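You operate a simulated robot arm through the tools that you are given. There is no shell and no other tool.

The job below is to be done with a simulated robot arm. You get a single attempt, and the scene is never put back.

JOB
Leak-test the white gasket in the tester, then sort it by the result.
Fine: green tray for PASS, red tray for FAIL; vent before you unlatch; the lid goes on the black mat.

Only the result counts: the job must be done as asked and must still hold three seconds after the hand-in. Knocking over, shifting, dropping, spilling or breaking anything else fails it. Lids that push on must go on centred and level and be pressed home; caps that screw on are set level and turned clockwise until they are tight.

ROBOT AND FRAMES
A 6-joint arm with a two-finger parallel gripper, fixed in place. Base frame: the origin is at the foot of the arm, x ahead of it, y to its left, z up; the work surface is at about z = 0. Units: mm, rad, N and s.
With the tool pointing down near the work surface it reaches from about 140 to 580 mm from the base axis. Its first joint turns from -1.152 to 1.152 rad. Payload 2.1 kg.
Tool frame: the origin (TCP) lies between the finger pads and is the grasp point; the fingertips stand 30 mm ahead of it; z points along the fingers, y is the line along which they close. The gripper opens to 94 mm. The fingers are 28 mm wide and 10 mm thick; the gripper's body (50 by 96 mm) begins 55 mm behind the TCP.
Orientation is that of the tool frame in the base frame, as [roll, pitch, yaw] about the fixed x, y, z axes, in that order (R = Rz(yaw) Ry(pitch) Rx(roll)). With the fingers straight down and closing along the base's y, the tool's x points along the base's -x, its y along +y and its z along -z.

CONTROLS
- The arm moves only by the tool apply_moves. Its argument "motion" is a list of rows, each an object (a shift or turn left out is 0, a gripper value left out holds the last) with "delta_pos": the shift along the base's x, y, z in mm, a list of three; "rot": the turn, a rotation vector about the base's x, y, z in rad, a list of three. In form: [{"delta_pos": [tx, ty, tz], "rot": [wx, wy, wz]}, ...]. A call has 1 to 20 rows; each row is the pose to reach, as a shift and turn from the pose commanded when the call began. "claw" is the gripper command, from -1 (fully open) to 1 (shut), values between in proportion, set as the call begins (left out, the last holds). Rows are played at 5 a second. More than 50 mm and 0.15 rad between two rows, or a gripper value outside its range, and nothing of the call is played. Where a pose cannot be reached the arm comes as near as it can. A force on the tool above 90 N (or 10 N above the force at the start of the call, whichever is more), or a blocked arm, ends the call early, and 0.2 s more pass. The fingers move at their own pace (about 72 mm/s each) and stop on an object; they squeeze with about 31 N. The grip force told is the motor's: it shows also when the fingers shut on nothing. Time passes only in rows, and 0.2 s behind the last, so rows that repeat a pose let the fingers close. It gives the time, the measured TCP pose, the force on the tool (base axes), the opening and the grip force at its end, in the units of the frame above (readings bear some noise), with the torque about the TCP (base axes, N m) and any sound that the robot's microphone picked up.
- Cameras (640 x 400 px; columns grow to the right, rows downward): "scene" is fixed at [71.1, -356.8, 505.2]; the picture's right is [0.66, -0.75, 0.00], its down [-0.33, -0.29, -0.90] and it looks along [0.67, 0.59, -0.45] (base axes); focal length 214 px, centre (320, 200). "wrist" rides on the gripper at [76, 14, -102] in the tool frame; the picture's right is [-0.18, 0.98, 0.00], its down [-0.75, -0.14, -0.64] and it looks along [-0.63, -0.12, 0.77] (tool axes); focal length 243 px, centre (320, 200).
- snapshot(camera): a new picture of that camera. It takes no simulated time.
- measure_at(camera, pixels): there is no depth. For up to 12 entries [column, row, z] of the newest picture of that camera ("zoom" is the newest enlarged one), the place [x, y] in the base frame at which the ray of that pixel passes the height z, good to about 3 mm, but the place of the scene camera against the robot may be out by one fixed shift of up to 25 mm in any direction. It takes no simulated time.
- inspect(camera, box): a new picture of the part [left, top, right, bottom] of that camera's present view, enlarged. It takes no simulated time.
- finish_job(): hands the job in; it is judged then, once.

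Leave the gripper open and the arm clear of the work at the hand-in unless told otherwise.

The tools are called after "Call:" as name(argument=value, ...) on one line, values as JSON. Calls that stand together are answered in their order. apply_moves: Moves the arm, as the interface text tells. Its arguments: {"type":"object","properties":{"motion":{"type":"array","items":{"type":"object","properties":{"delta_pos":{"type":"array","items":{"type":"number"}},"rot":{"type":"array","items":{"type":"number"}}}}},"claw":{"type":"number"}},"required":["motion"]} The other tools are called the same way: snapshot (camera) takes a picture; measure_at (camera, pixels) gives the place at which the rays of pixels pass given heights; inspect (camera, box) takes an enlarged picture of a part of a camera's view; finish_job () hands the job in.

At the start:

```text
time: 0.0
eef_pos: [383.7, 53.4, 417.1]
tool_rot: [3.139, 0.003, 3.141]
contact_force: [0.3, -0.3, 0.5]
moment: [0.0, -0.03, 0.03]
width: 94.0
finger_force: 0.0
```

scene: 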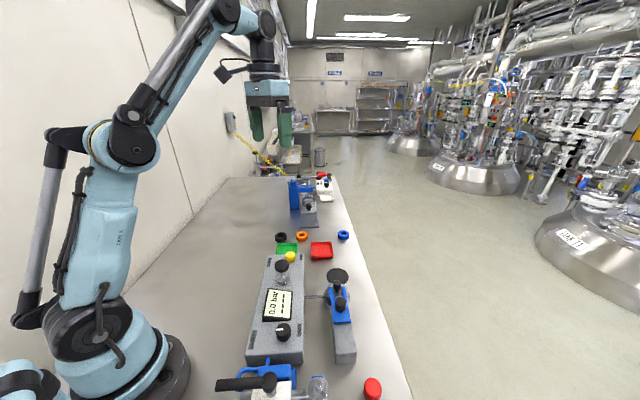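
wrist: 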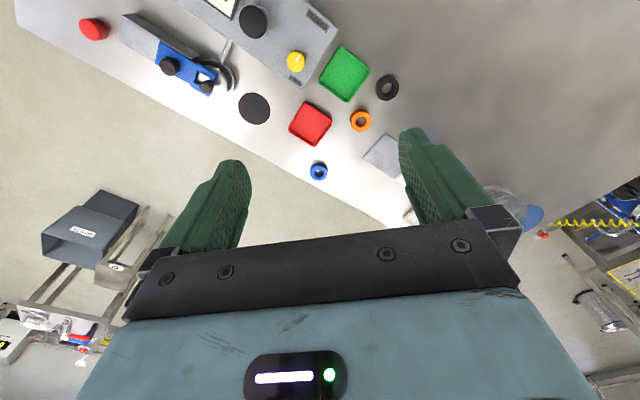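

I see a bench with a grey tester console (display, knobs), a blue clamp-like fixture, trays and rings. I'll zoom in on both cameras before moving.

Call:
inspect(camera="scene", box=[220, 220, 400, 400])

Call:
inspect(camera="wrist", box=[60, 0, 460, 240])

Call:
inspect(camera="scene", box=[260, 160, 380, 270])

```text
2.22 times, centred on (310, 310) of scene
```

zoom: 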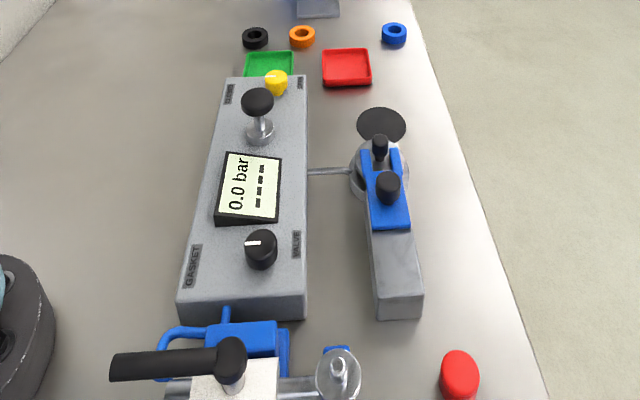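

```text
1.60 times, centred on (260, 120) of wrist
```

zoom: 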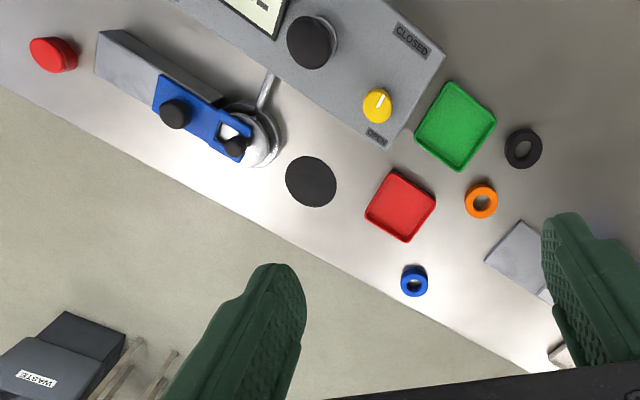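

```text
3.64 times, centred on (320, 215) of scene
```

zoom: 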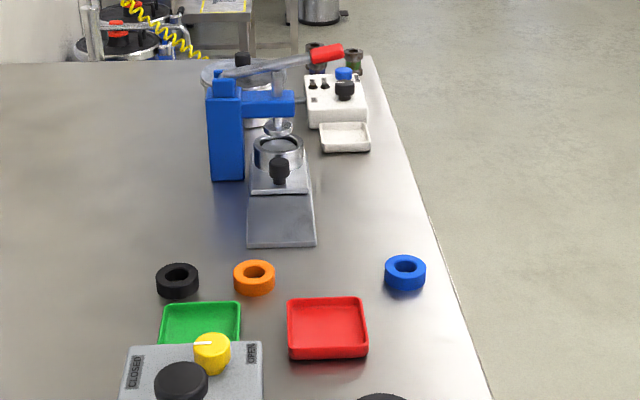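

The console labels are CLOSED/OPEN at the yellow knob, GASKET/VALVE at the black selector. I'll measure the key points from the wrist picture (z guesses), after taking it fresh.

Call:
snapshot(camera="wrist")

Call:
measure_at(camera="wrist", pixels=[[254, 108, 0], [310, 124, 5], [344, 73, 5], [296, 61, 60], [253, 21, 90], [206, 90, 60], [168, 66, 80], [94, 29, 20], [362, 121, 10], [387, 87, 10], [319, 171, 10], [380, 155, 0]])

Call:
inspect(camera="wrist", box=[120, 0, 280, 130])

```text
taken
```

wrist: 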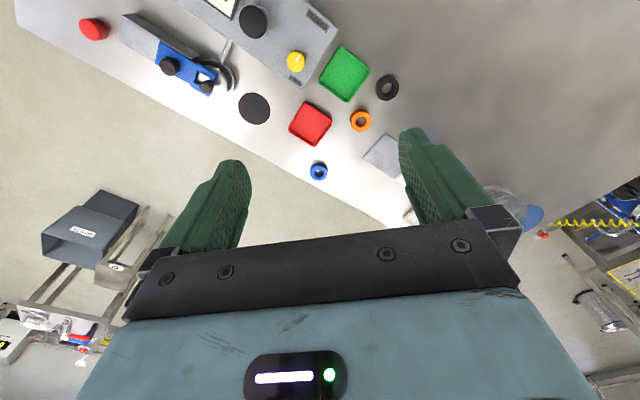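

```text
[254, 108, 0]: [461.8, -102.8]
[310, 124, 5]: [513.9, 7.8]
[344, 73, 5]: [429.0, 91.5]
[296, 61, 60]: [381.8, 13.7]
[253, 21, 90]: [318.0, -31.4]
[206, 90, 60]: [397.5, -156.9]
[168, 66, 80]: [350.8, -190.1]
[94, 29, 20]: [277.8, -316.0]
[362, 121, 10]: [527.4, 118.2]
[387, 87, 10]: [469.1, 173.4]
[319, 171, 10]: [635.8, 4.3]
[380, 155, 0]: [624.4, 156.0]
```

```text
3.08 times, centred on (200, 65) of wrist
```

zoom: 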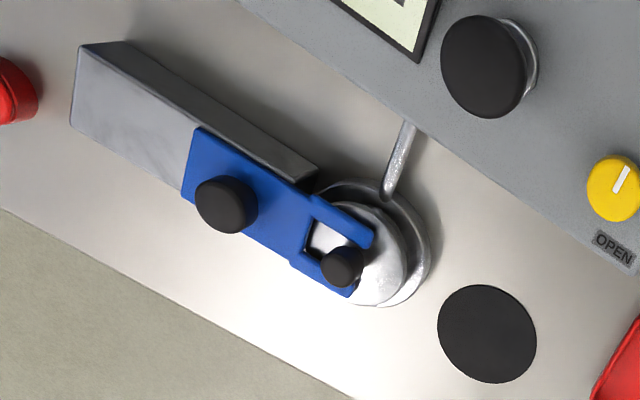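

The latch is a blue sliding fork around the lid knob; the black disc near (462,-103) is the mat. I'll move the hand back and to the right, at a safe height, to look at the tester with the wrist camera.

Call:
apply_moves(motion=[{"delta_pos": [-30, -25, -20]}, {"delta_pos": [-60, -50, -40]}, {"delta_pos": [-90, -75, -60]}, {"delta_pos": [-120, -100, -80]}, {"delta_pos": [-144, -113, -100]}, {"delta_pos": [-144, -113, -100]}], claw=-1)

Call:
snapshot(camera="wrist")

Call:
snapshot(camera="scene")

```text
time: 1.4
eef_pos: [239.6, -59.6, 317.3]
tool_rot: [3.141, 0.004, -3.141]
contact_force: [-0.1, -0.3, -0.4]
moment: [-0.05, -0.02, 0.01]
width: 94.0
finger_force: 0.0
```

```text
taken
```

wrist: 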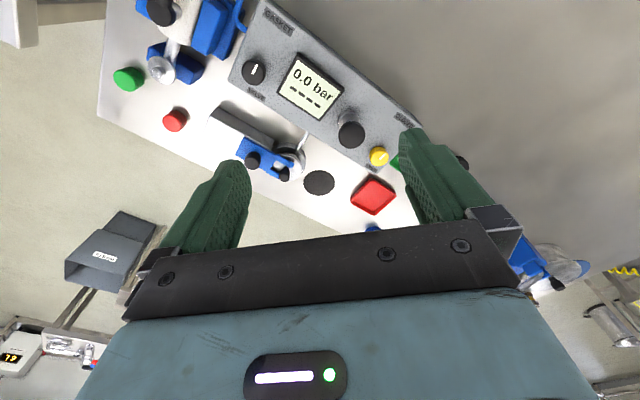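

```text
taken
```

scene: 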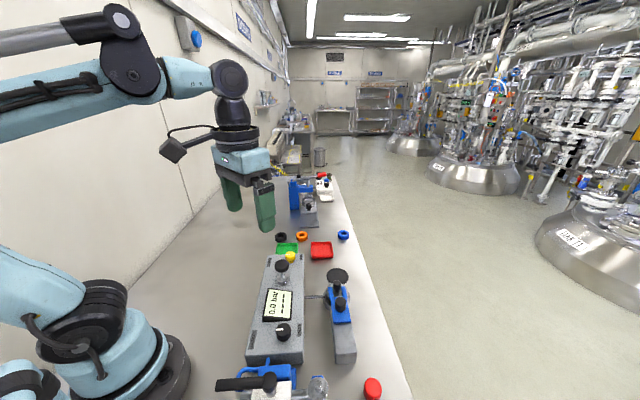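

The tester is in view; zoom into it to read labels and pointers.

Call:
inspect(camera="wrist", box=[220, 0, 340, 80])

Call:
inspect(camera="wrist", box=[280, 90, 440, 210])

Call:
inspect(camera="wrist", box=[90, 0, 340, 200])

Call:
measure_at(camera="wrist", pixels=[[318, 182, 0], [372, 197, 5], [378, 155, 60], [351, 135, 90], [254, 71, 70], [284, 174, 70], [252, 161, 70], [292, 158, 40], [284, 174, 50], [252, 161, 50], [254, 71, 50], [378, 155, 50]])

```text
5.00 times, centred on (280, 40) of wrist
```

zoom: 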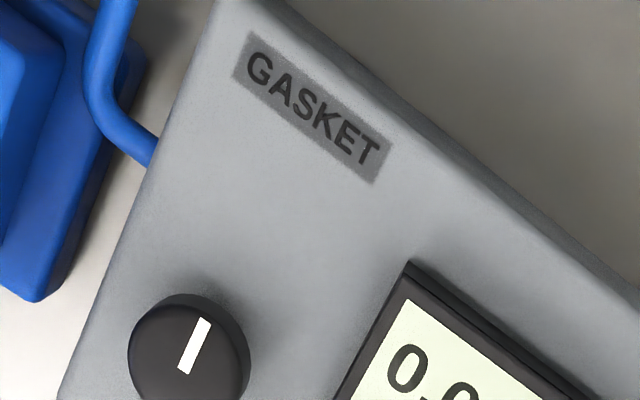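

```text
3.33 times, centred on (360, 150) of wrist
```

zoom: 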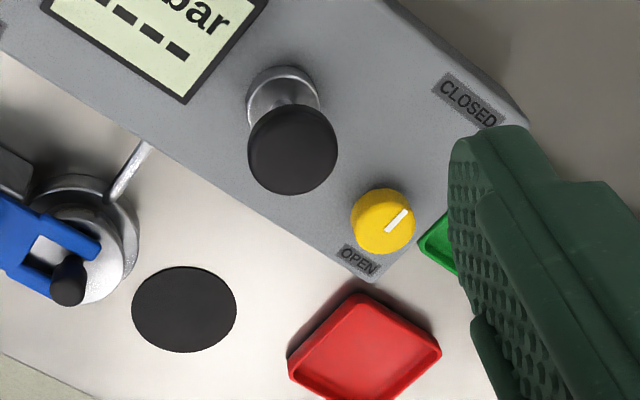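

```text
2.00 times, centred on (215, 100) of wrist
```

zoom: 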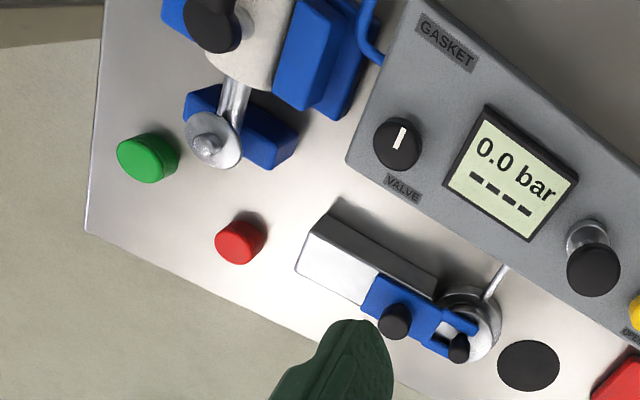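

```text
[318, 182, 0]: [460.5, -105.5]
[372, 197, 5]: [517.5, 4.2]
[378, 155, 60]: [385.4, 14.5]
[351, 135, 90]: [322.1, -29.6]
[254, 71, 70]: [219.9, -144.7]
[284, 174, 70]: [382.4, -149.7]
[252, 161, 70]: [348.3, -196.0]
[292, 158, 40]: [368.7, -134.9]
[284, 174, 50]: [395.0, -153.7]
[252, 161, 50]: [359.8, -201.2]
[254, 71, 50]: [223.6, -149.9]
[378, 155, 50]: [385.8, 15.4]
```

Selector points to GASKET, yellow valve to CLOSED, display shows 0.0 bar and "----". I'll go lower for a closer look at the clamp and lid.

Call:
apply_moves(motion=[{"delta_pos": [10, -25, -30]}, {"delta_pos": [20, -50, -60]}, {"delta_pos": [30, -75, -90]}, {"delta_pos": [40, -75, -115]}, {"delta_pos": [40, -75, -115]}])

Call:
snapshot(camera="wrist")

Call:
inspect(camera="wrist", box=[210, 60, 450, 220])

```text
time: 2.6
eef_pos: [280.4, -134.3, 199.6]
tool_rot: [3.142, 0.0, 3.142]
contact_force: [-0.3, 0.1, 0.2]
moment: [-0.02, 0.02, 0.01]
width: 94.0
finger_force: 0.1
```

```text
taken
```

wrist: 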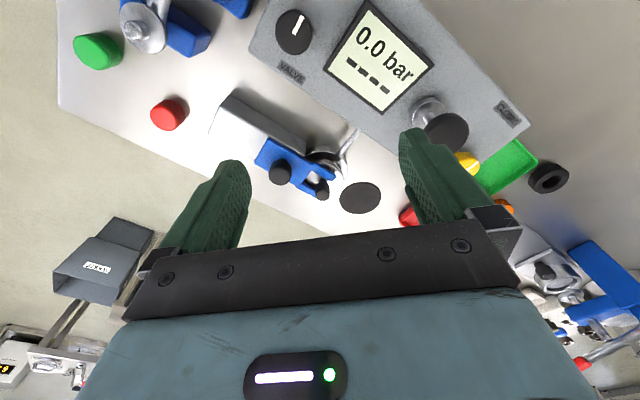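

```text
2.50 times, centred on (330, 140) of wrist
```

zoom: 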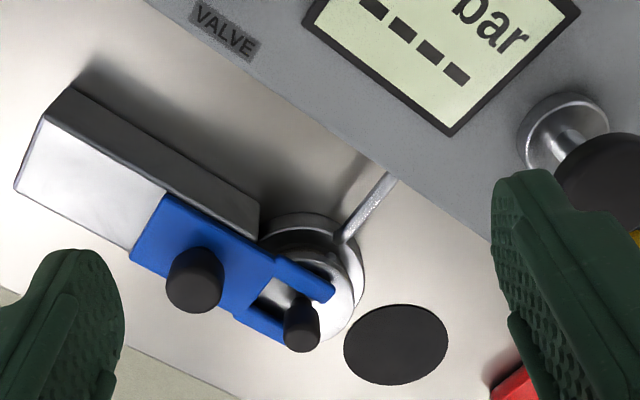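

Measure the clamp features here at several heights, to triangulate with the earlier view.

Call:
measure_at(camera="zoom", pixels=[[396, 345, 0], [192, 288, 60], [192, 288, 80], [302, 337, 60], [302, 337, 80], [343, 237, 0], [343, 237, 30], [15, 190, 0], [130, 255, 0], [350, 320, 40], [45, 110, 50], [260, 215, 50]])

Call:
inspect(camera="scene", box=[300, 255, 380, 375])

```text
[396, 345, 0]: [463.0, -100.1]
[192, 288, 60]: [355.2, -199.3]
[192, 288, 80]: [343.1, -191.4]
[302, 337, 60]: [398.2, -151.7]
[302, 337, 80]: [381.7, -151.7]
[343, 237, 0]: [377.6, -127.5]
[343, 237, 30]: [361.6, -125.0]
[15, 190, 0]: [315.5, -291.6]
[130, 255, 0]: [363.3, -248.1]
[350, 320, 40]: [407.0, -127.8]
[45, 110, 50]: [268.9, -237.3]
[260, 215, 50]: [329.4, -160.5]
```

```text
3.33 times, centred on (340, 315) of scene
```

zoom: 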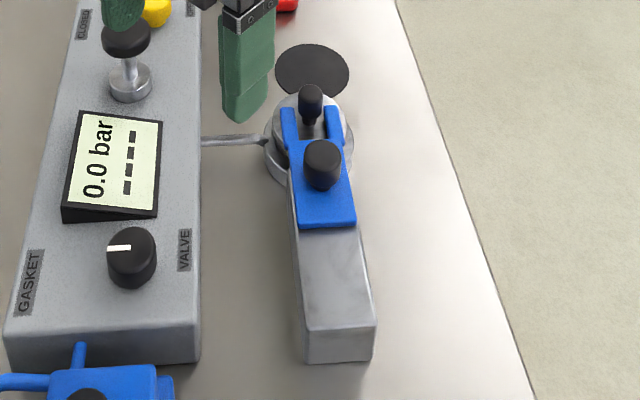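

I can see the fork latch, its black knob and the lid knob. The clamp axis lies about 48° in base. I'll yaw the tool +0.83 rad to line up with that axis and view the pump and valve.

Call:
apply_moves(motion=[{"delta_pos": [-4, 6, 10], "rot": [0, 0, 0.14]}, {"delta_pos": [-8, 12, 20], "rot": [0, 0, 0.28]}, {"delta_pos": [-12, 18, 20], "rot": [0, 0, 0.42]}, {"delta_pos": [-16, 24, 20], "rot": [0, 0, 0.56]}, {"delta_pos": [-20, 30, 20], "rot": [0, 0, 0.7]}, {"delta_pos": [-23, 34, 20], "rot": [0, 0, 0.83]}, {"delta_pos": [-23, 34, 20], "rot": [0, 0, 0.83]}])

Call:
snapshot(camera="wrist")

Call:
snapshot(camera="scene")

```text
time: 4.2
eef_pos: [258.1, -99.4, 222.2]
tool_rot: [3.141, 0.002, -2.31]
contact_force: [-0.2, 0.6, 0.3]
moment: [0.02, 0.01, -0.01]
width: 94.1
finger_force: 0.0
```

```text
taken
```

wrist: 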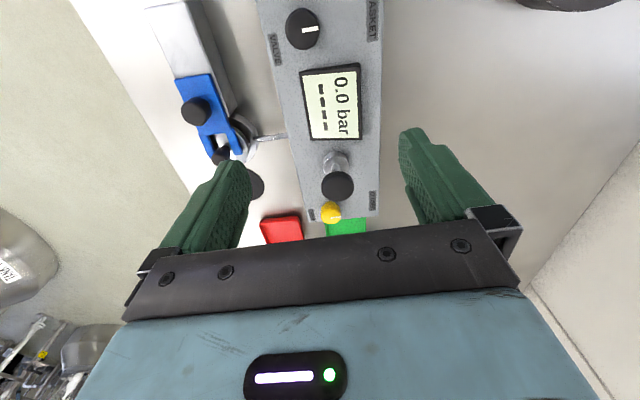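

```text
taken
```

scene: 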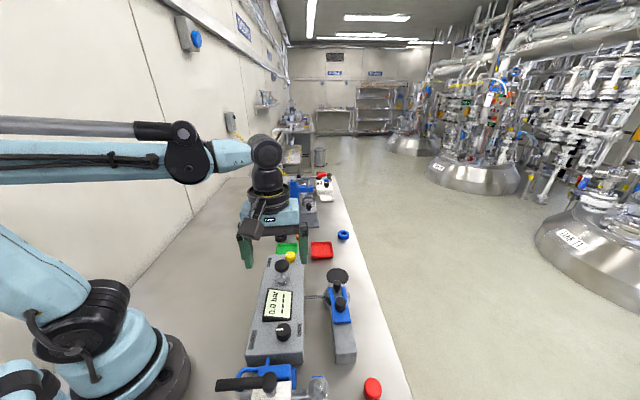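

Now measure the console edges for its angle, plus pump, valve and latch points.

Call:
measure_at(camera="wrist", pixels=[[266, 52, 50], [301, 205, 50], [382, 52, 50], [379, 205, 50], [338, 186, 90], [338, 186, 100], [331, 212, 60], [331, 212, 70], [195, 111, 60], [195, 111, 80], [222, 156, 60], [304, 28, 70]])

Call:
measure_at(camera="scene", pixels=[[338, 275, 0], [338, 275, 60], [321, 251, 5], [282, 265, 90], [282, 265, 100], [291, 257, 65], [284, 331, 65], [339, 303, 70], [340, 287, 70], [248, 361, 0], [303, 361, 0], [303, 361, 50]])

Call:
inspect(camera="wrist", box=[240, 120, 400, 240])

```text
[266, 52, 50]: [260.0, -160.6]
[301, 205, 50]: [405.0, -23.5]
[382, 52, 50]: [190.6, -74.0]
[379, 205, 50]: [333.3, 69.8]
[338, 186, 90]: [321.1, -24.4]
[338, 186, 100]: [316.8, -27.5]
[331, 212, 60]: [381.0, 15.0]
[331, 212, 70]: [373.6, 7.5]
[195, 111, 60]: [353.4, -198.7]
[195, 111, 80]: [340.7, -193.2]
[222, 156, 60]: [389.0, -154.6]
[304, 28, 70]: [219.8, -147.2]
```

```text
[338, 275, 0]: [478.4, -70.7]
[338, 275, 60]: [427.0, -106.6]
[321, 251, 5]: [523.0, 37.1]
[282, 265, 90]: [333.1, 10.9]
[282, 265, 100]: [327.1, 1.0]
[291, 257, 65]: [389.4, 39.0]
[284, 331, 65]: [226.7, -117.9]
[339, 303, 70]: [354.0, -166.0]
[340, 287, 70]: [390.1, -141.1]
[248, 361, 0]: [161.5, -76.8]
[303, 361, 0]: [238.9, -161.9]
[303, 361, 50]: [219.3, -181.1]
```

```text
3.33 times, centred on (320, 180) of wrist
```

zoom: 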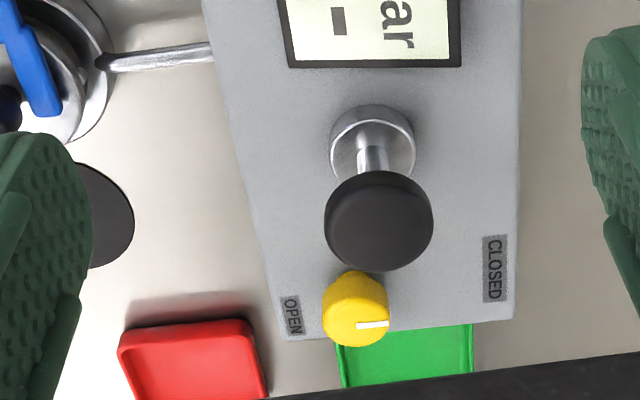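

The console axis is ~45°; pump knob is at about (320,-27), top about z≈95; yellow valve at (382,14), pointing to CLOSED. I'll close the fingers and move over the pump, tips at about z=125.

Call:
apply_moves(motion=[{"delta_pos": [15, 18, 0]}, {"delta_pos": [31, 36, 0]}, {"delta_pos": [47, 54, -20]}, {"delta_pos": [62, 72, -40]}, {"delta_pos": [62, 72, -65]}, {"delta_pos": [62, 72, -65]}], claw=1)

Call:
snapshot(camera="wrist")

Call:
inspect(camera="scene", box=[230, 220, 380, 370])

```text
time: 5.6
eef_pos: [319.1, -27.7, 154.4]
tool_rot: [-3.141, 0.002, -2.309]
contact_force: [-0.1, -0.1, 0.6]
moment: [-0.02, 0.03, -0.04]
width: 0.0
finger_force: 31.3
```

```text
taken
```

wrist: 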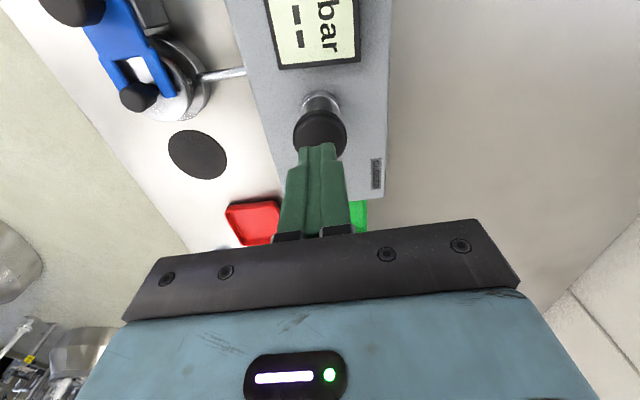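

```text
2.67 times, centred on (305, 295) of scene
```

zoom: 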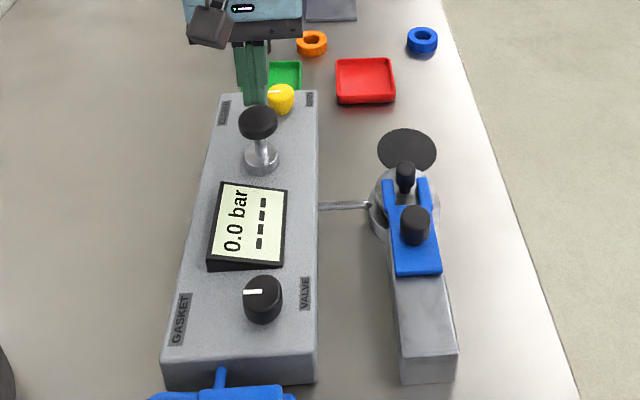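

The tip appears over the pump knob. I'll check with measurement: tip pixel (318,147) at z=124 and knob (320,130) at z 85–95.

Call:
measure_at(camera="wrist", pixels=[[318, 147, 124], [320, 130, 85], [320, 130, 95], [320, 130, 105], [320, 104, 60], [135, 97, 60], [135, 97, 75]])

Call:
apply_moves(motion=[{"delta_pos": [1, 0, -5]}, {"delta_pos": [1, 0, -10]}, {"delta_pos": [1, 0, -15]}, {"delta_pos": [1, 0, -20]}, {"delta_pos": [1, 0, -20]}])

```text
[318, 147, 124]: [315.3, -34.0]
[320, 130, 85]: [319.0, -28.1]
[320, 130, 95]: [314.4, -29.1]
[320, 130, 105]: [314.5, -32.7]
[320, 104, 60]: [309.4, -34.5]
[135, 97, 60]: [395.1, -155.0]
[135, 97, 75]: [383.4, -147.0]
```

```text
time: 6.8
eef_pos: [320.2, -28.7, 136.5]
tool_rot: [-3.141, 0.003, -2.313]
contact_force: [-0.6, -0.5, -0.5]
moment: [-0.02, 0.01, -0.02]
width: 0.0
finger_force: 30.8
```

No contact yet at tip z≈106. Continue descending slowly and watch force.

Call:
apply_moves(motion=[{"delta_pos": [0, 0, -3]}, {"delta_pos": [0, 0, -6]}, {"delta_pos": [0, 0, -9]}, {"delta_pos": [0, 0, -12]}, {"delta_pos": [0, 0, -12]}])

Call:
inspect(camera="scene", box=[230, 220, 380, 370])

```text
time: 8.0
eef_pos: [319.8, -28.7, 124.1]
tool_rot: [3.14, 0.001, -2.313]
contact_force: [0.0, -1.5, 2.4]
moment: [-0.1, 0.05, 0.04]
width: 0.1
finger_force: 30.9
```

```text
2.67 times, centred on (305, 295) of scene
```

zoom: 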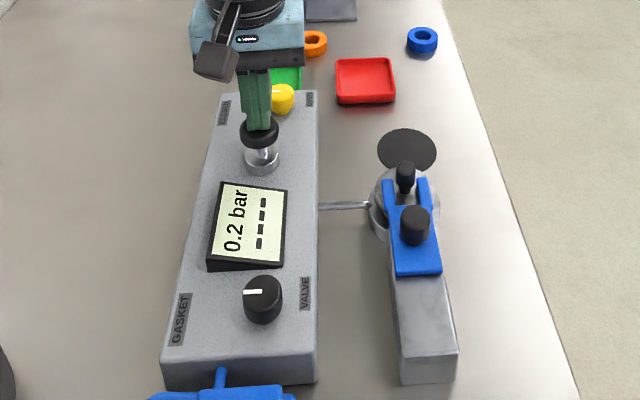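

Contact: the display reads 0.2 bar. The pump works by pressing; press further down.

Call:
apply_moves(motion=[{"delta_pos": [0, 0, -3]}, {"delta_pos": [0, 0, -6]}, {"delta_pos": [0, 0, -9]}, {"delta_pos": [0, 0, -12]}, {"delta_pos": [0, 0, -12]}])

Call:
inspect(camera="scene", box=[230, 220, 380, 370])

```text
time: 9.2
eef_pos: [318.4, -28.7, 113.2]
tool_rot: [3.141, 0.004, -2.313]
contact_force: [-0.3, 3.2, 5.9]
moment: [0.02, 0.03, -0.04]
width: 0.1
finger_force: 30.8
```

```text
2.67 times, centred on (305, 295) of scene
```

zoom: 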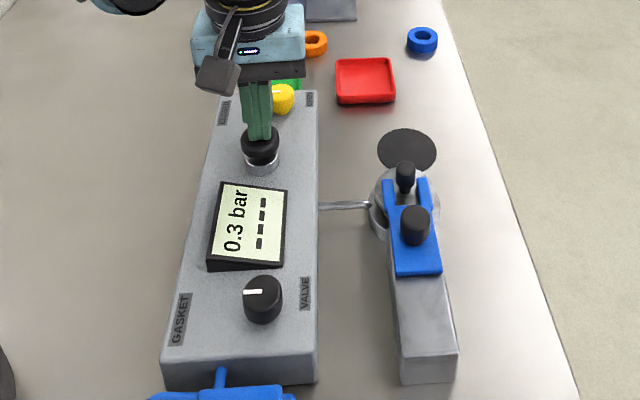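

0.3 bar now, nearly at the bottom. I'll finish the stroke, then let the plunger rise and press again.

Call:
apply_moves(motion=[{"delta_pos": [0, 0, -3]}, {"delta_pos": [0, 0, -5]}, {"delta_pos": [0, 0, 5]}, {"delta_pos": [0, 0, 15]}, {"delta_pos": [0, 0, 22]}, {"delta_pos": [0, 0, 22]}, {"delta_pos": [0, 0, 22]}])

Call:
inspect(camera="scene", box=[230, 220, 380, 370])

```text
time: 10.8
eef_pos: [320.3, -27.4, 135.9]
tool_rot: [3.142, 0.003, -2.312]
contact_force: [0.6, 1.1, 1.6]
moment: [-0.02, -0.01, 0.0]
width: 0.1
finger_force: 30.9
```

```text
2.67 times, centred on (305, 295) of scene
```

zoom: 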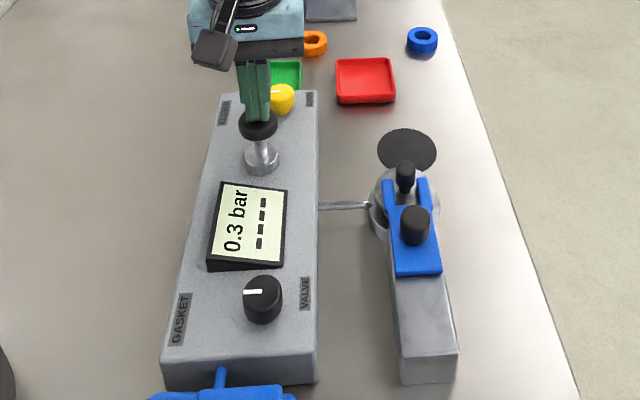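

Each stroke gives ~0.3 bar and it holds. I'll do two full strokes in the next call and read the display.

Call:
apply_moves(motion=[{"delta_pos": [0, 0, -12]}, {"delta_pos": [0, 0, -20]}, {"delta_pos": [0, 0, -26]}, {"delta_pos": [0, 0, -26]}, {"delta_pos": [0, 0, -13]}, {"delta_pos": [0, 0, 0]}, {"delta_pos": [0, 0, 0]}, {"delta_pos": [0, 0, -12]}, {"delta_pos": [0, 0, -20]}, {"delta_pos": [0, 0, -26]}, {"delta_pos": [0, 0, -26]}, {"delta_pos": [0, 0, -13]}, {"delta_pos": [0, 0, 0]}, {"delta_pos": [0, 0, 0]}])

Call:
inspect(camera="scene", box=[230, 220, 380, 370])

```text
time: 13.8
eef_pos: [320.6, -27.9, 134.6]
tool_rot: [-3.141, 0.003, -2.313]
contact_force: [-0.7, -1.4, 2.5]
moment: [-0.03, 0.06, 0.0]
width: 0.2
finger_force: 31.1
```

```text
2.67 times, centred on (305, 295) of scene
```

zoom: 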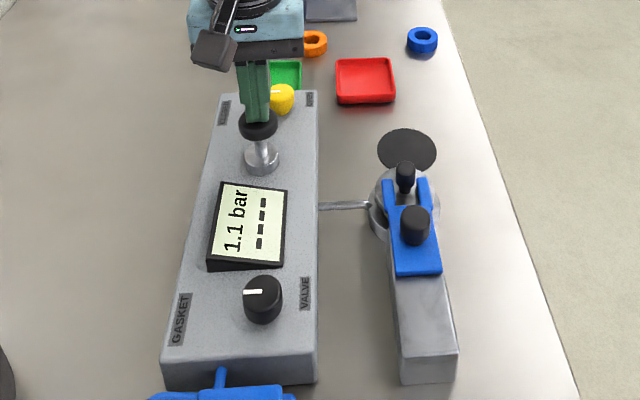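

1.1 bar. Result still "----". Two more strokes.

Call:
apply_moves(motion=[{"delta_pos": [0, 0, -12]}, {"delta_pos": [0, 0, -20]}, {"delta_pos": [0, 0, -26]}, {"delta_pos": [0, 0, -26]}, {"delta_pos": [0, 0, -13]}, {"delta_pos": [0, 0, 0]}, {"delta_pos": [0, 0, 0]}, {"delta_pos": [0, 0, -12]}, {"delta_pos": [0, 0, -20]}, {"delta_pos": [0, 0, -26]}, {"delta_pos": [0, 0, -26]}, {"delta_pos": [0, 0, -13]}, {"delta_pos": [0, 0, 0]}, {"delta_pos": [0, 0, 0]}])

Call:
inspect(camera="scene", box=[230, 220, 380, 370])

```text
time: 16.8
eef_pos: [319.7, -27.9, 134.9]
tool_rot: [3.14, 0.004, -2.311]
contact_force: [1.6, -0.6, 1.8]
moment: [-0.04, -0.01, 0.01]
width: 0.0
finger_force: 31.0
```

```text
2.67 times, centred on (305, 295) of scene
```

zoom: 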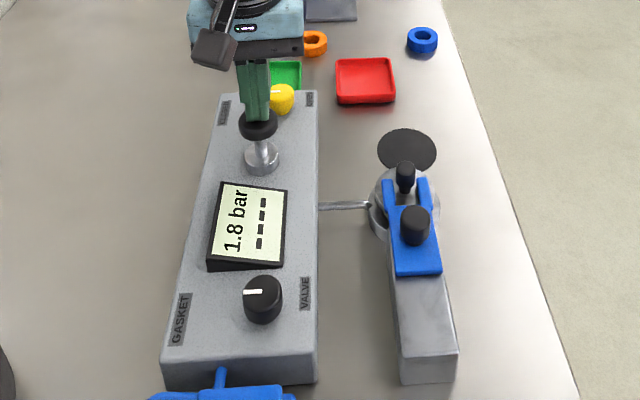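

1.8 bar. One more stroke, then look.

Call:
apply_moves(motion=[{"delta_pos": [0, 0, -12]}, {"delta_pos": [0, 0, -20]}, {"delta_pos": [0, 0, -26]}, {"delta_pos": [0, 0, -26]}, {"delta_pos": [0, 0, -13]}, {"delta_pos": [0, 0, 0]}, {"delta_pos": [0, 0, 8]}, {"delta_pos": [0, 0, 8]}])

Call:
inspect(camera="scene", box=[230, 220, 380, 370])

```text
time: 18.6
eef_pos: [319.1, -28.8, 143.4]
tool_rot: [3.141, 0.002, -2.312]
contact_force: [-0.1, -0.5, 0.0]
moment: [0.0, 0.02, 0.01]
width: 0.0
finger_force: 31.0
```

```text
2.67 times, centred on (305, 295) of scene
```

zoom: 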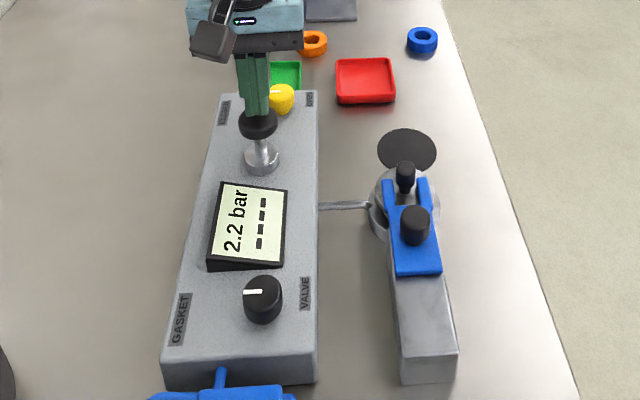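

2.2 bar and no verdict yet. I'll wait a couple of seconds, hand off the plunger, to see whether a result shows or pressure drops.

Call:
apply_moves(motion=[{"delta_pos": [0, 0, 0]}, {"delta_pos": [0, 0, 0]}, {"delta_pos": [0, 0, 0]}, {"delta_pos": [0, 0, 0]}, {"delta_pos": [0, 0, 0]}, {"delta_pos": [0, 0, 0]}, {"delta_pos": [0, 0, 0]}, {"delta_pos": [0, 0, 0]}, {"delta_pos": [0, 0, 0]}, {"delta_pos": [0, 0, 0]}])

Call:
inspect(camera="scene", box=[260, 280, 320, 330])

```text
time: 20.8
eef_pos: [320.0, -27.0, 142.5]
tool_rot: [-3.141, 0.004, -2.314]
contact_force: [-0.3, -0.4, 0.9]
moment: [-0.01, 0.0, -0.02]
width: 0.0
finger_force: 30.8
```

```text
8.00 times, centred on (290, 305) of scene
```

zoom: 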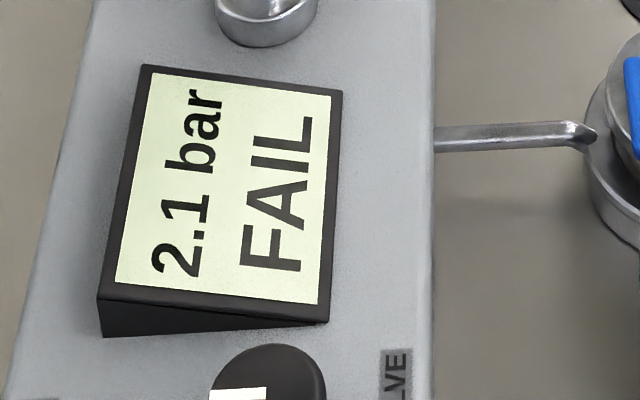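

The display reads 2.1 bar, FAIL. I'll wait a bit more to confirm that the verdict is stable.

Call:
apply_moves(motion=[{"delta_pos": [0, 0, 3]}, {"delta_pos": [0, 0, 6]}, {"delta_pos": [0, 0, 9]}, {"delta_pos": [0, 0, 12]}, {"delta_pos": [0, 0, 15]}, {"delta_pos": [0, 0, 18]}, {"delta_pos": [0, 0, 21]}, {"delta_pos": [0, 0, 24]}, {"delta_pos": [0, 0, 24]}, {"delta_pos": [0, 0, 24]}])

Call:
inspect(camera="scene", box=[250, 240, 360, 340])

Call:
snapshot(camera="wrist")

```text
time: 23.0
eef_pos: [319.9, -28.4, 166.9]
tool_rot: [-3.141, 0.004, -2.313]
contact_force: [-0.1, 0.0, -0.2]
moment: [-0.03, 0.0, 0.0]
width: 0.0
finger_force: 30.9
```

```text
4.00 times, centred on (305, 290) of scene
```

zoom: 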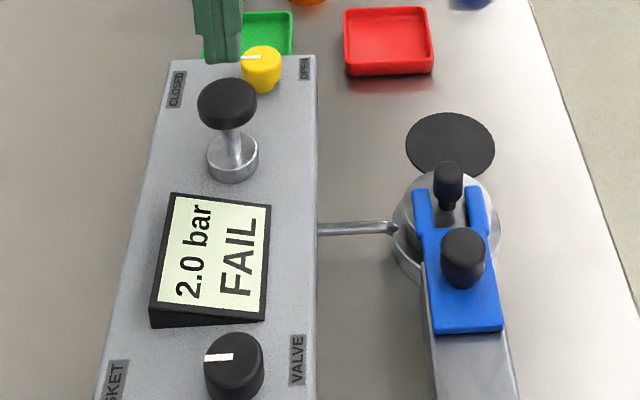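

```text
taken
```

wrist: 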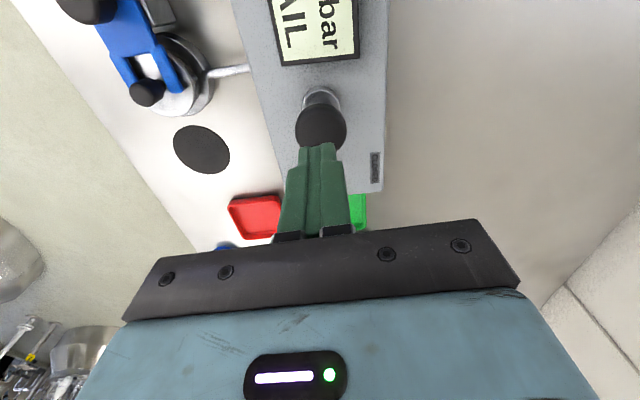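

FAIL is stable at 2.0 bar and falling, so the gasket goes to the red tray. Now vent: I'll open the fingers here (tips at z≈137, clear of everything) to see the yellow valve.

Call:
apply_moves(motion=[{"delta_pos": [0, 0, 10]}, {"delta_pos": [0, 0, 10]}, {"delta_pos": [0, 0, 10]}, {"delta_pos": [0, 0, 10]}], claw=-1)

Call:
snapshot(camera="wrist")

Call:
inspect(camera="wrist", box=[240, 80, 400, 240])

```text
time: 24.0
eef_pos: [319.9, -26.9, 175.7]
tool_rot: [-3.141, 0.002, -2.312]
contact_force: [-0.1, 0.8, 0.8]
moment: [-0.02, 0.01, -0.01]
width: 94.0
finger_force: 0.0
```

```text
taken
```

wrist: 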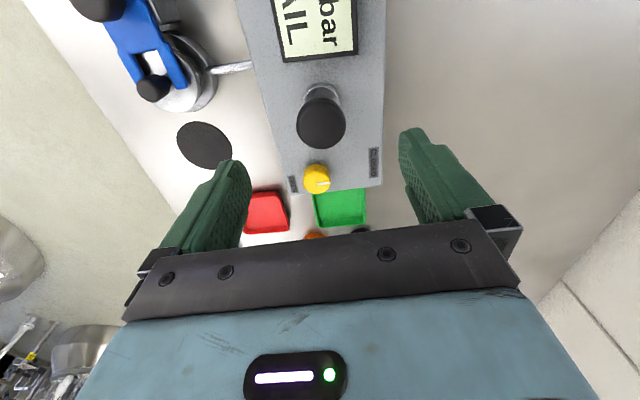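

```text
2.50 times, centred on (320, 160) of wrist
```

zoom: 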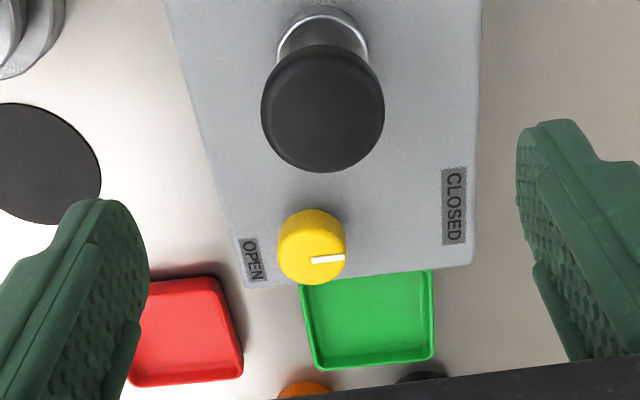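

Measure the yellow knob top, its base, and the tray centres.

Call:
measure_at(camera="zoom", pixels=[[312, 259, 60], [312, 259, 70], [312, 259, 80], [312, 230, 50], [277, 250, 65], [346, 250, 65], [473, 262, 50], [473, 262, 40], [245, 288, 50], [323, 108, 95], [185, 335, 0], [370, 320, 0]])

Call:
measure_at(camera="wrist", pixels=[[204, 145, 0], [153, 89, 60], [153, 89, 75]])

```text
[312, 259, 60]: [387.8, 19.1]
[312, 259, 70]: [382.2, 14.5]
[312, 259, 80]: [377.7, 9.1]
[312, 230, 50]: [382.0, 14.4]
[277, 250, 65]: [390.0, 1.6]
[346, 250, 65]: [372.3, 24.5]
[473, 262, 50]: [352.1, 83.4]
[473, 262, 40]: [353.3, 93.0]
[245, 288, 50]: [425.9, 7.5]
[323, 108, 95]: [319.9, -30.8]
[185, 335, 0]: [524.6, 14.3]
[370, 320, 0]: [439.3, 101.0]
```

```text
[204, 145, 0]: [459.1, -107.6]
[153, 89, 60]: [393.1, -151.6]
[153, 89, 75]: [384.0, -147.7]
```

The yellow knob is centred at about (381.5,14), 28 mm across, top z≈70. I'll set a 50 mm opening and move over it, then lower to TCP z≈120 for a check.

Call:
apply_moves(motion=[{"delta_pos": [20, 14, 0]}, {"delta_pos": [40, 28, 0]}, {"delta_pos": [61.5, 41.5, 0]}, {"delta_pos": [61.5, 41.5, -25]}, {"delta_pos": [61.5, 41.5, -50]}, {"delta_pos": [61.5, 41.5, -57]}, {"delta_pos": [61.5, 41.5, -57]}], claw=-0.06)

Call:
snapshot(camera="wrist")

Call:
inspect(camera="scene", box=[240, 200, 360, 320])

```text
time: 25.6
eef_pos: [379.7, 15.1, 120.0]
tool_rot: [3.14, 0.002, -2.311]
contact_force: [0.7, -0.4, -0.7]
moment: [0.01, 0.0, 0.0]
width: 49.7
finger_force: 0.1
```

```text
taken
```

wrist: 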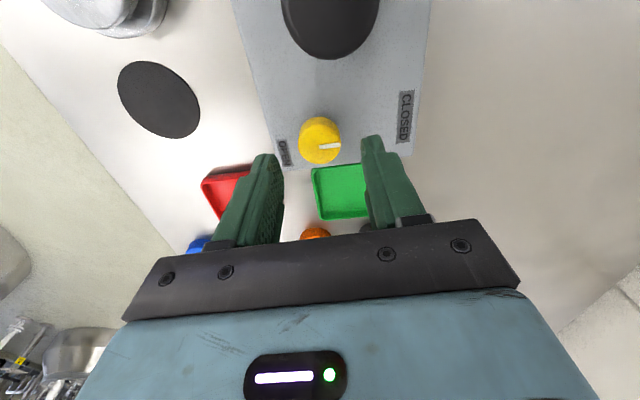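

```text
3.33 times, centred on (300, 260) of scene
```

zoom: 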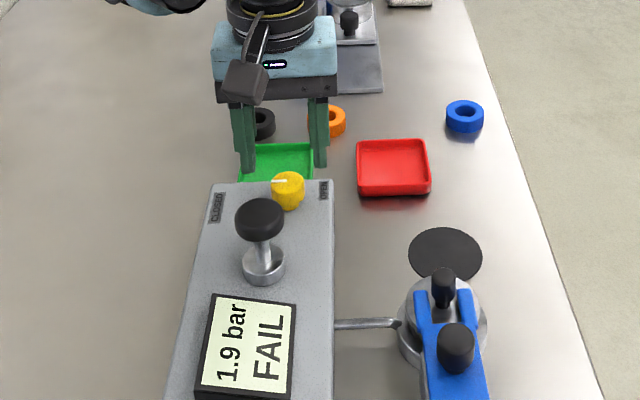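

Check knob centre relative to the finger midpoint.

Call:
measure_at(camera="wrist", pixels=[[318, 147, 90], [320, 146, 70], [320, 146, 65], [300, 140, 65], [341, 140, 65]])

```text
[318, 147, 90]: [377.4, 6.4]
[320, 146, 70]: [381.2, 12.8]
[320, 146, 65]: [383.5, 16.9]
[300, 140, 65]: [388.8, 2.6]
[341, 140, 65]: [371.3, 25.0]
```

Aligned within ~1–2 mm. Descend to TCP z≈86 (tips 56) and grip the knob.

Call:
apply_moves(motion=[{"delta_pos": [0, 0, -10]}, {"delta_pos": [0, 0, -20]}, {"delta_pos": [0, 0, -28]}, {"delta_pos": [0, 0, -34]}, {"delta_pos": [0, 0, -34]}])

Call:
apply_moves(motion=[{"delta_pos": [0, 0, 0]}, {"delta_pos": [0, 0, 0]}, {"delta_pos": [0, 0, 0]}], claw=1)

Call:
inspect(camera="scene", box=[240, 200, 360, 320])

```text
time: 26.8
eef_pos: [381.1, 14.3, 86.0]
tool_rot: [3.14, 0.001, -2.313]
contact_force: [0.1, -1.4, 0.4]
moment: [-0.01, 0.0, 0.03]
width: 49.8
finger_force: 0.0
```

```text
time: 27.6
eef_pos: [381.6, 14.3, 86.0]
tool_rot: [-3.141, 0.003, -2.313]
contact_force: [4.2, -1.6, -6.4]
moment: [0.16, 0.27, 0.01]
width: 29.3
finger_force: 45.2
```

```text
3.33 times, centred on (300, 260) of scene
```

zoom: 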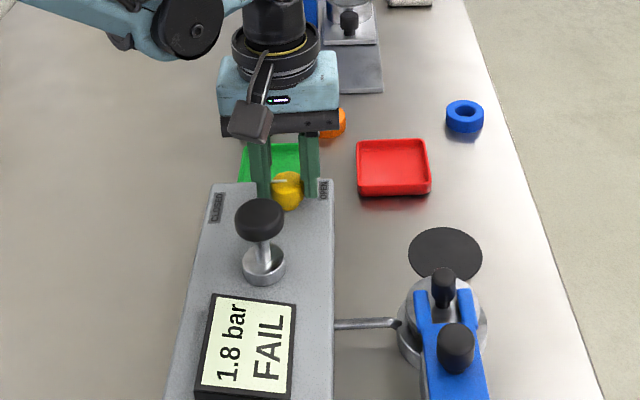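

Gripped at 29.3 mm. Try a small counter-clockwise turn (+0.24 rad) and read the torque.

Call:
apply_moves(motion=[{"rot": [0, 0, 0.08]}, {"rot": [0, 0, 0.16]}, {"rot": [0, 0, 0.24]}, {"rot": [0, 0, 0.24]}])

Call:
inspect(camera="wrist", box=[240, 80, 400, 200])

Call:
inspect(camera="scene", box=[260, 240, 320, 330])

```text
time: 28.6
eef_pos: [382.3, 13.4, 85.8]
tool_rot: [-3.14, 0.004, -2.073]
contact_force: [2.0, 0.2, 6.0]
moment: [0.0, 0.09, -0.71]
width: 28.7
finger_force: 44.8
```

```text
3.33 times, centred on (320, 140) of wrist
```

zoom: 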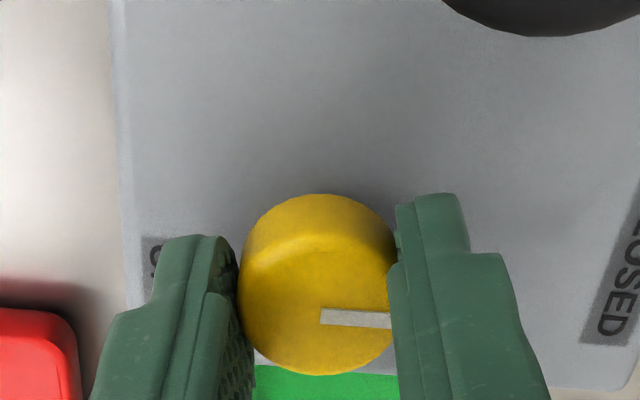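

```text
4.44 times, centred on (290, 285) of scene
```

zoom: 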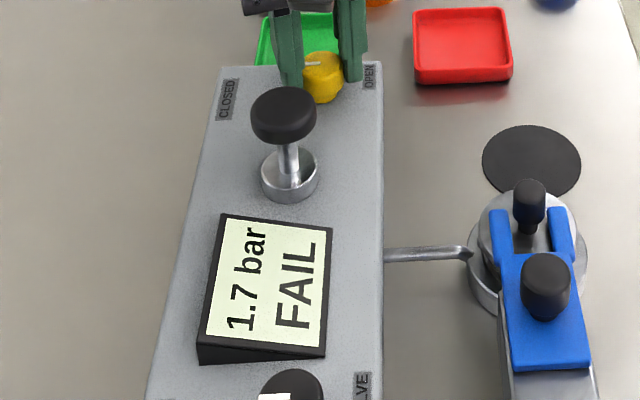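

Torque −0.71 N·m and the pointer stayed put: counter-clockwise is against the stop. I'll turn clockwise instead.

Call:
apply_moves(motion=[{"rot": [0, 0, -0.1]}, {"rot": [0, 0, -0.2]}, {"rot": [0, 0, -0.3]}, {"rot": [0, 0, -0.4]}, {"rot": [0, 0, -0.5]}, {"rot": [0, 0, -0.5]}])

Call:
inspect(camera="wrist", box=[240, 80, 400, 200])

Call:
inspect(camera="scene", box=[260, 240, 320, 330])

```text
time: 30.0
eef_pos: [382.3, 14.8, 85.7]
tool_rot: [-3.141, -0.001, -2.574]
contact_force: [-8.9, -5.7, -15.6]
moment: [0.34, -0.8, -0.02]
width: 28.8
finger_force: 44.9
```

```text
3.33 times, centred on (320, 140) of wrist
```

zoom: 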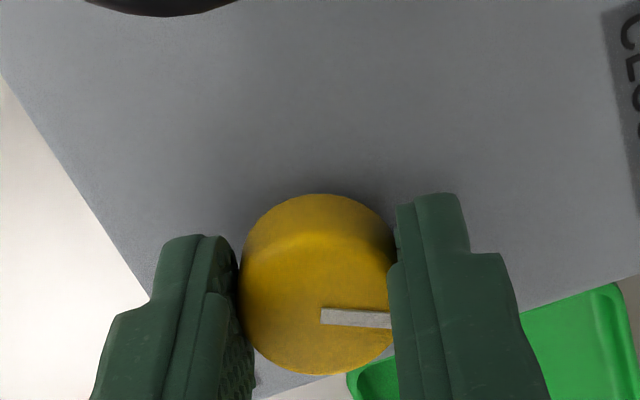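

```text
4.44 times, centred on (290, 285) of scene
```

zoom: 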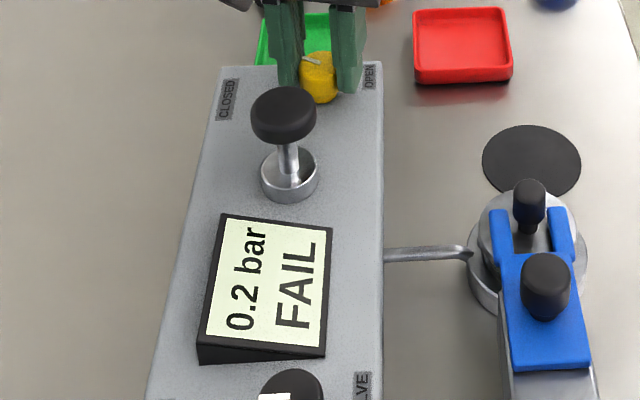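

Clockwise turns freely with the pointer following, and pressure fell to 0.2 bar. Continue turning clockwise toward OPEN.

Call:
apply_moves(motion=[{"rot": [0, 0, -0.12]}, {"rot": [0, 0, -0.24]}, {"rot": [0, 0, -0.36]}, {"rot": [0, 0, -0.48]}, {"rot": [0, 0, -0.6]}, {"rot": [0, 0, -0.72]}, {"rot": [0, 0, -0.84]}, {"rot": [0, 0, -0.96]}, {"rot": [0, 0, -0.96]}])

Call:
inspect(camera="wrist", box=[240, 80, 400, 200])

Call:
inspect(camera="scene", box=[260, 240, 320, 330])

```text
time: 32.0
eef_pos: [381.1, 13.5, 84.6]
tool_rot: [3.14, -0.001, 2.749]
contact_force: [-15.4, 17.3, 34.9]
moment: [0.37, 0.5, 0.03]
width: 29.0
finger_force: 44.9
```

```text
3.33 times, centred on (320, 140) of wrist
```

zoom: 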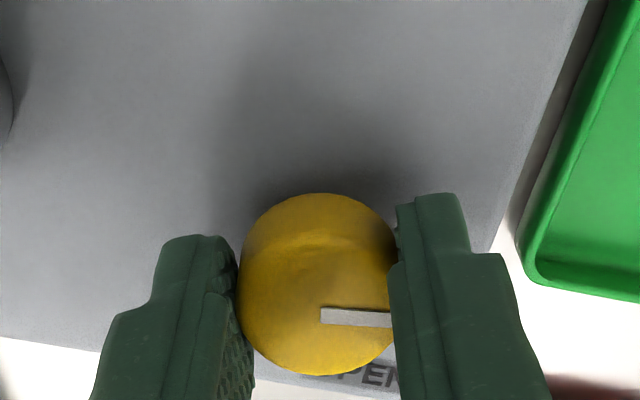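

```text
4.44 times, centred on (290, 285) of scene
```

zoom: 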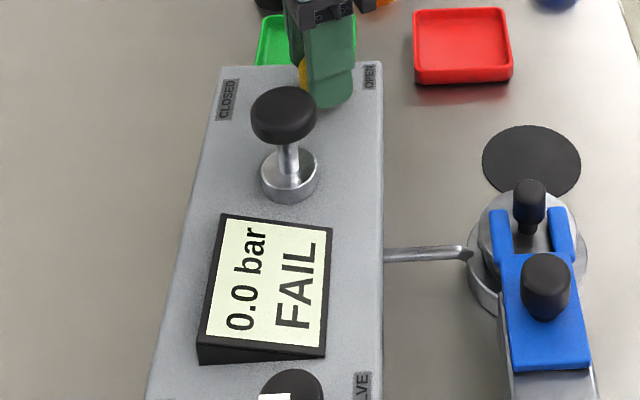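

Pressure is 0.0 bar. The valve is about half-way; there's some built-up side force, so I'll release, re-grip and continue to OPEN.

Call:
apply_moves(motion=[{"delta_pos": [0, 0, 1]}, {"delta_pos": [0, 0, 1]}, {"delta_pos": [0, 0, 1]}], claw=-0.06)

Call:
apply_moves(motion=[{"delta_pos": [0, 0, 0]}, {"delta_pos": [0, 0, 0]}, {"delta_pos": [0, 0, 0]}], claw=1)

Call:
apply_moves(motion=[{"rot": [0, 0, -0.12]}, {"rot": [0, 0, -0.24]}, {"rot": [0, 0, -0.36]}, {"rot": [0, 0, -0.48]}, {"rot": [0, 0, -0.6]}, {"rot": [0, 0, -0.72]}, {"rot": [0, 0, -0.84]}, {"rot": [0, 0, -0.84]}])

Call:
inspect(camera="wrist", box=[240, 80, 400, 200])

```text
time: 32.8
eef_pos: [383.0, 14.1, 85.2]
tool_rot: [3.141, 0.003, 2.75]
contact_force: [-0.1, 0.7, 0.2]
moment: [0.01, -0.01, 0.03]
width: 49.7
finger_force: 0.2
```

```text
time: 33.6
eef_pos: [382.9, 14.3, 85.8]
tool_rot: [-3.141, 0.004, 2.752]
contact_force: [1.8, 2.8, -1.4]
moment: [-0.02, -0.14, -0.04]
width: 28.7
finger_force: 44.7
```

```text
time: 35.4
eef_pos: [380.5, 14.1, 86.8]
tool_rot: [3.141, 0.003, 1.911]
contact_force: [13.0, 2.4, -37.4]
moment: [-0.29, -0.27, -0.03]
width: 28.7
finger_force: 44.9
```

```text
3.33 times, centred on (320, 140) of wrist
```

zoom: 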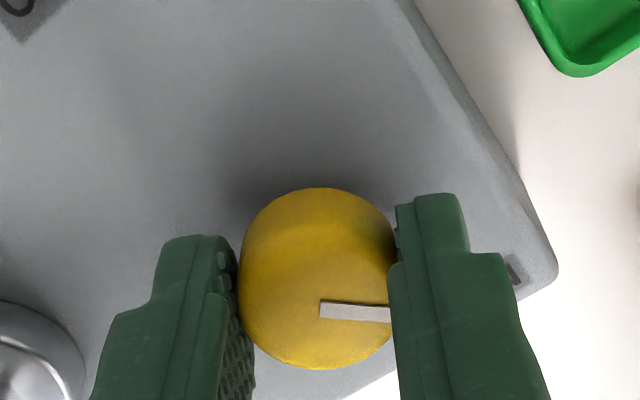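

Still turning, no torque stop yet. Release, re-grip and turn the remaining ~0.85 rad.

Call:
apply_moves(motion=[{"delta_pos": [0, 0, 0]}, {"delta_pos": [0, 0, 0]}, {"delta_pos": [0, 0, 0]}], claw=-0.06)

Call:
apply_moves(motion=[{"delta_pos": [0, 0, 0]}, {"delta_pos": [0, 0, 0]}, {"delta_pos": [0, 0, 0]}], claw=1)

Call:
apply_moves(motion=[{"rot": [0, 0, -0.12]}, {"rot": [0, 0, -0.24]}, {"rot": [0, 0, -0.36]}, {"rot": [0, 0, -0.48]}, {"rot": [0, 0, -0.6]}, {"rot": [0, 0, -0.72]}, {"rot": [0, 0, -0.84]}, {"rot": [0, 0, -0.84]}])

Call:
inspect(camera="wrist", box=[240, 80, 400, 200])

Call:
inspect(camera="scene", box=[260, 240, 320, 330])

```text
time: 36.2
eef_pos: [381.9, 13.0, 87.3]
tool_rot: [-3.141, 0.002, 1.912]
contact_force: [-0.2, 0.0, -0.8]
moment: [-0.01, -0.01, -0.03]
width: 50.0
finger_force: 0.1
```

```text
time: 37.0
eef_pos: [382.3, 14.4, 85.9]
tool_rot: [-3.141, 0.003, 1.911]
contact_force: [3.7, 1.1, -1.6]
moment: [0.06, -0.03, -0.02]
width: 29.2
finger_force: 44.4
```

```text
time: 38.8
eef_pos: [381.9, 14.0, 86.3]
tool_rot: [-3.141, 0.003, 1.07]
contact_force: [1.5, -1.9, -4.2]
moment: [-0.07, -0.39, 0.54]
width: 29.5
finger_force: 45.3
```

```text
3.33 times, centred on (320, 140) of wrist
```

zoom: 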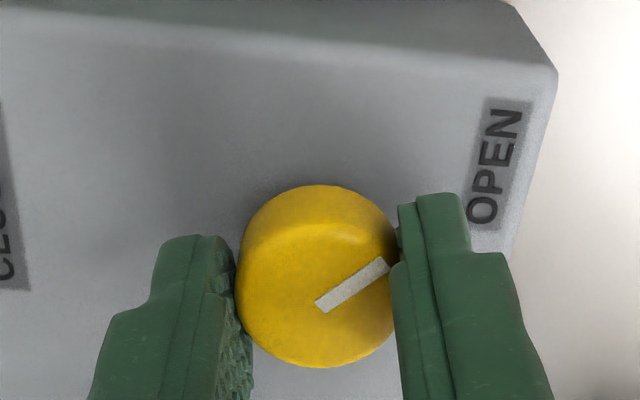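

```text
4.44 times, centred on (290, 285) of scene
```

zoom: 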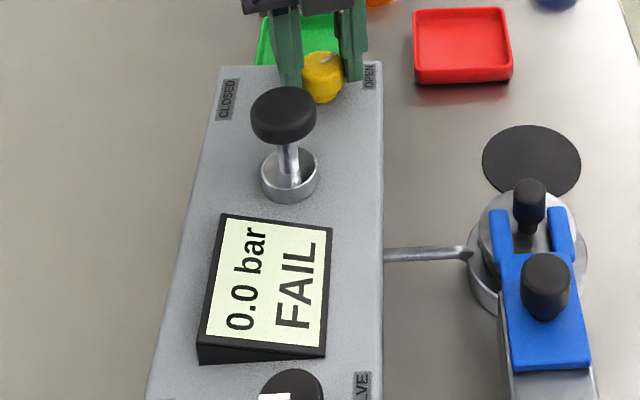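

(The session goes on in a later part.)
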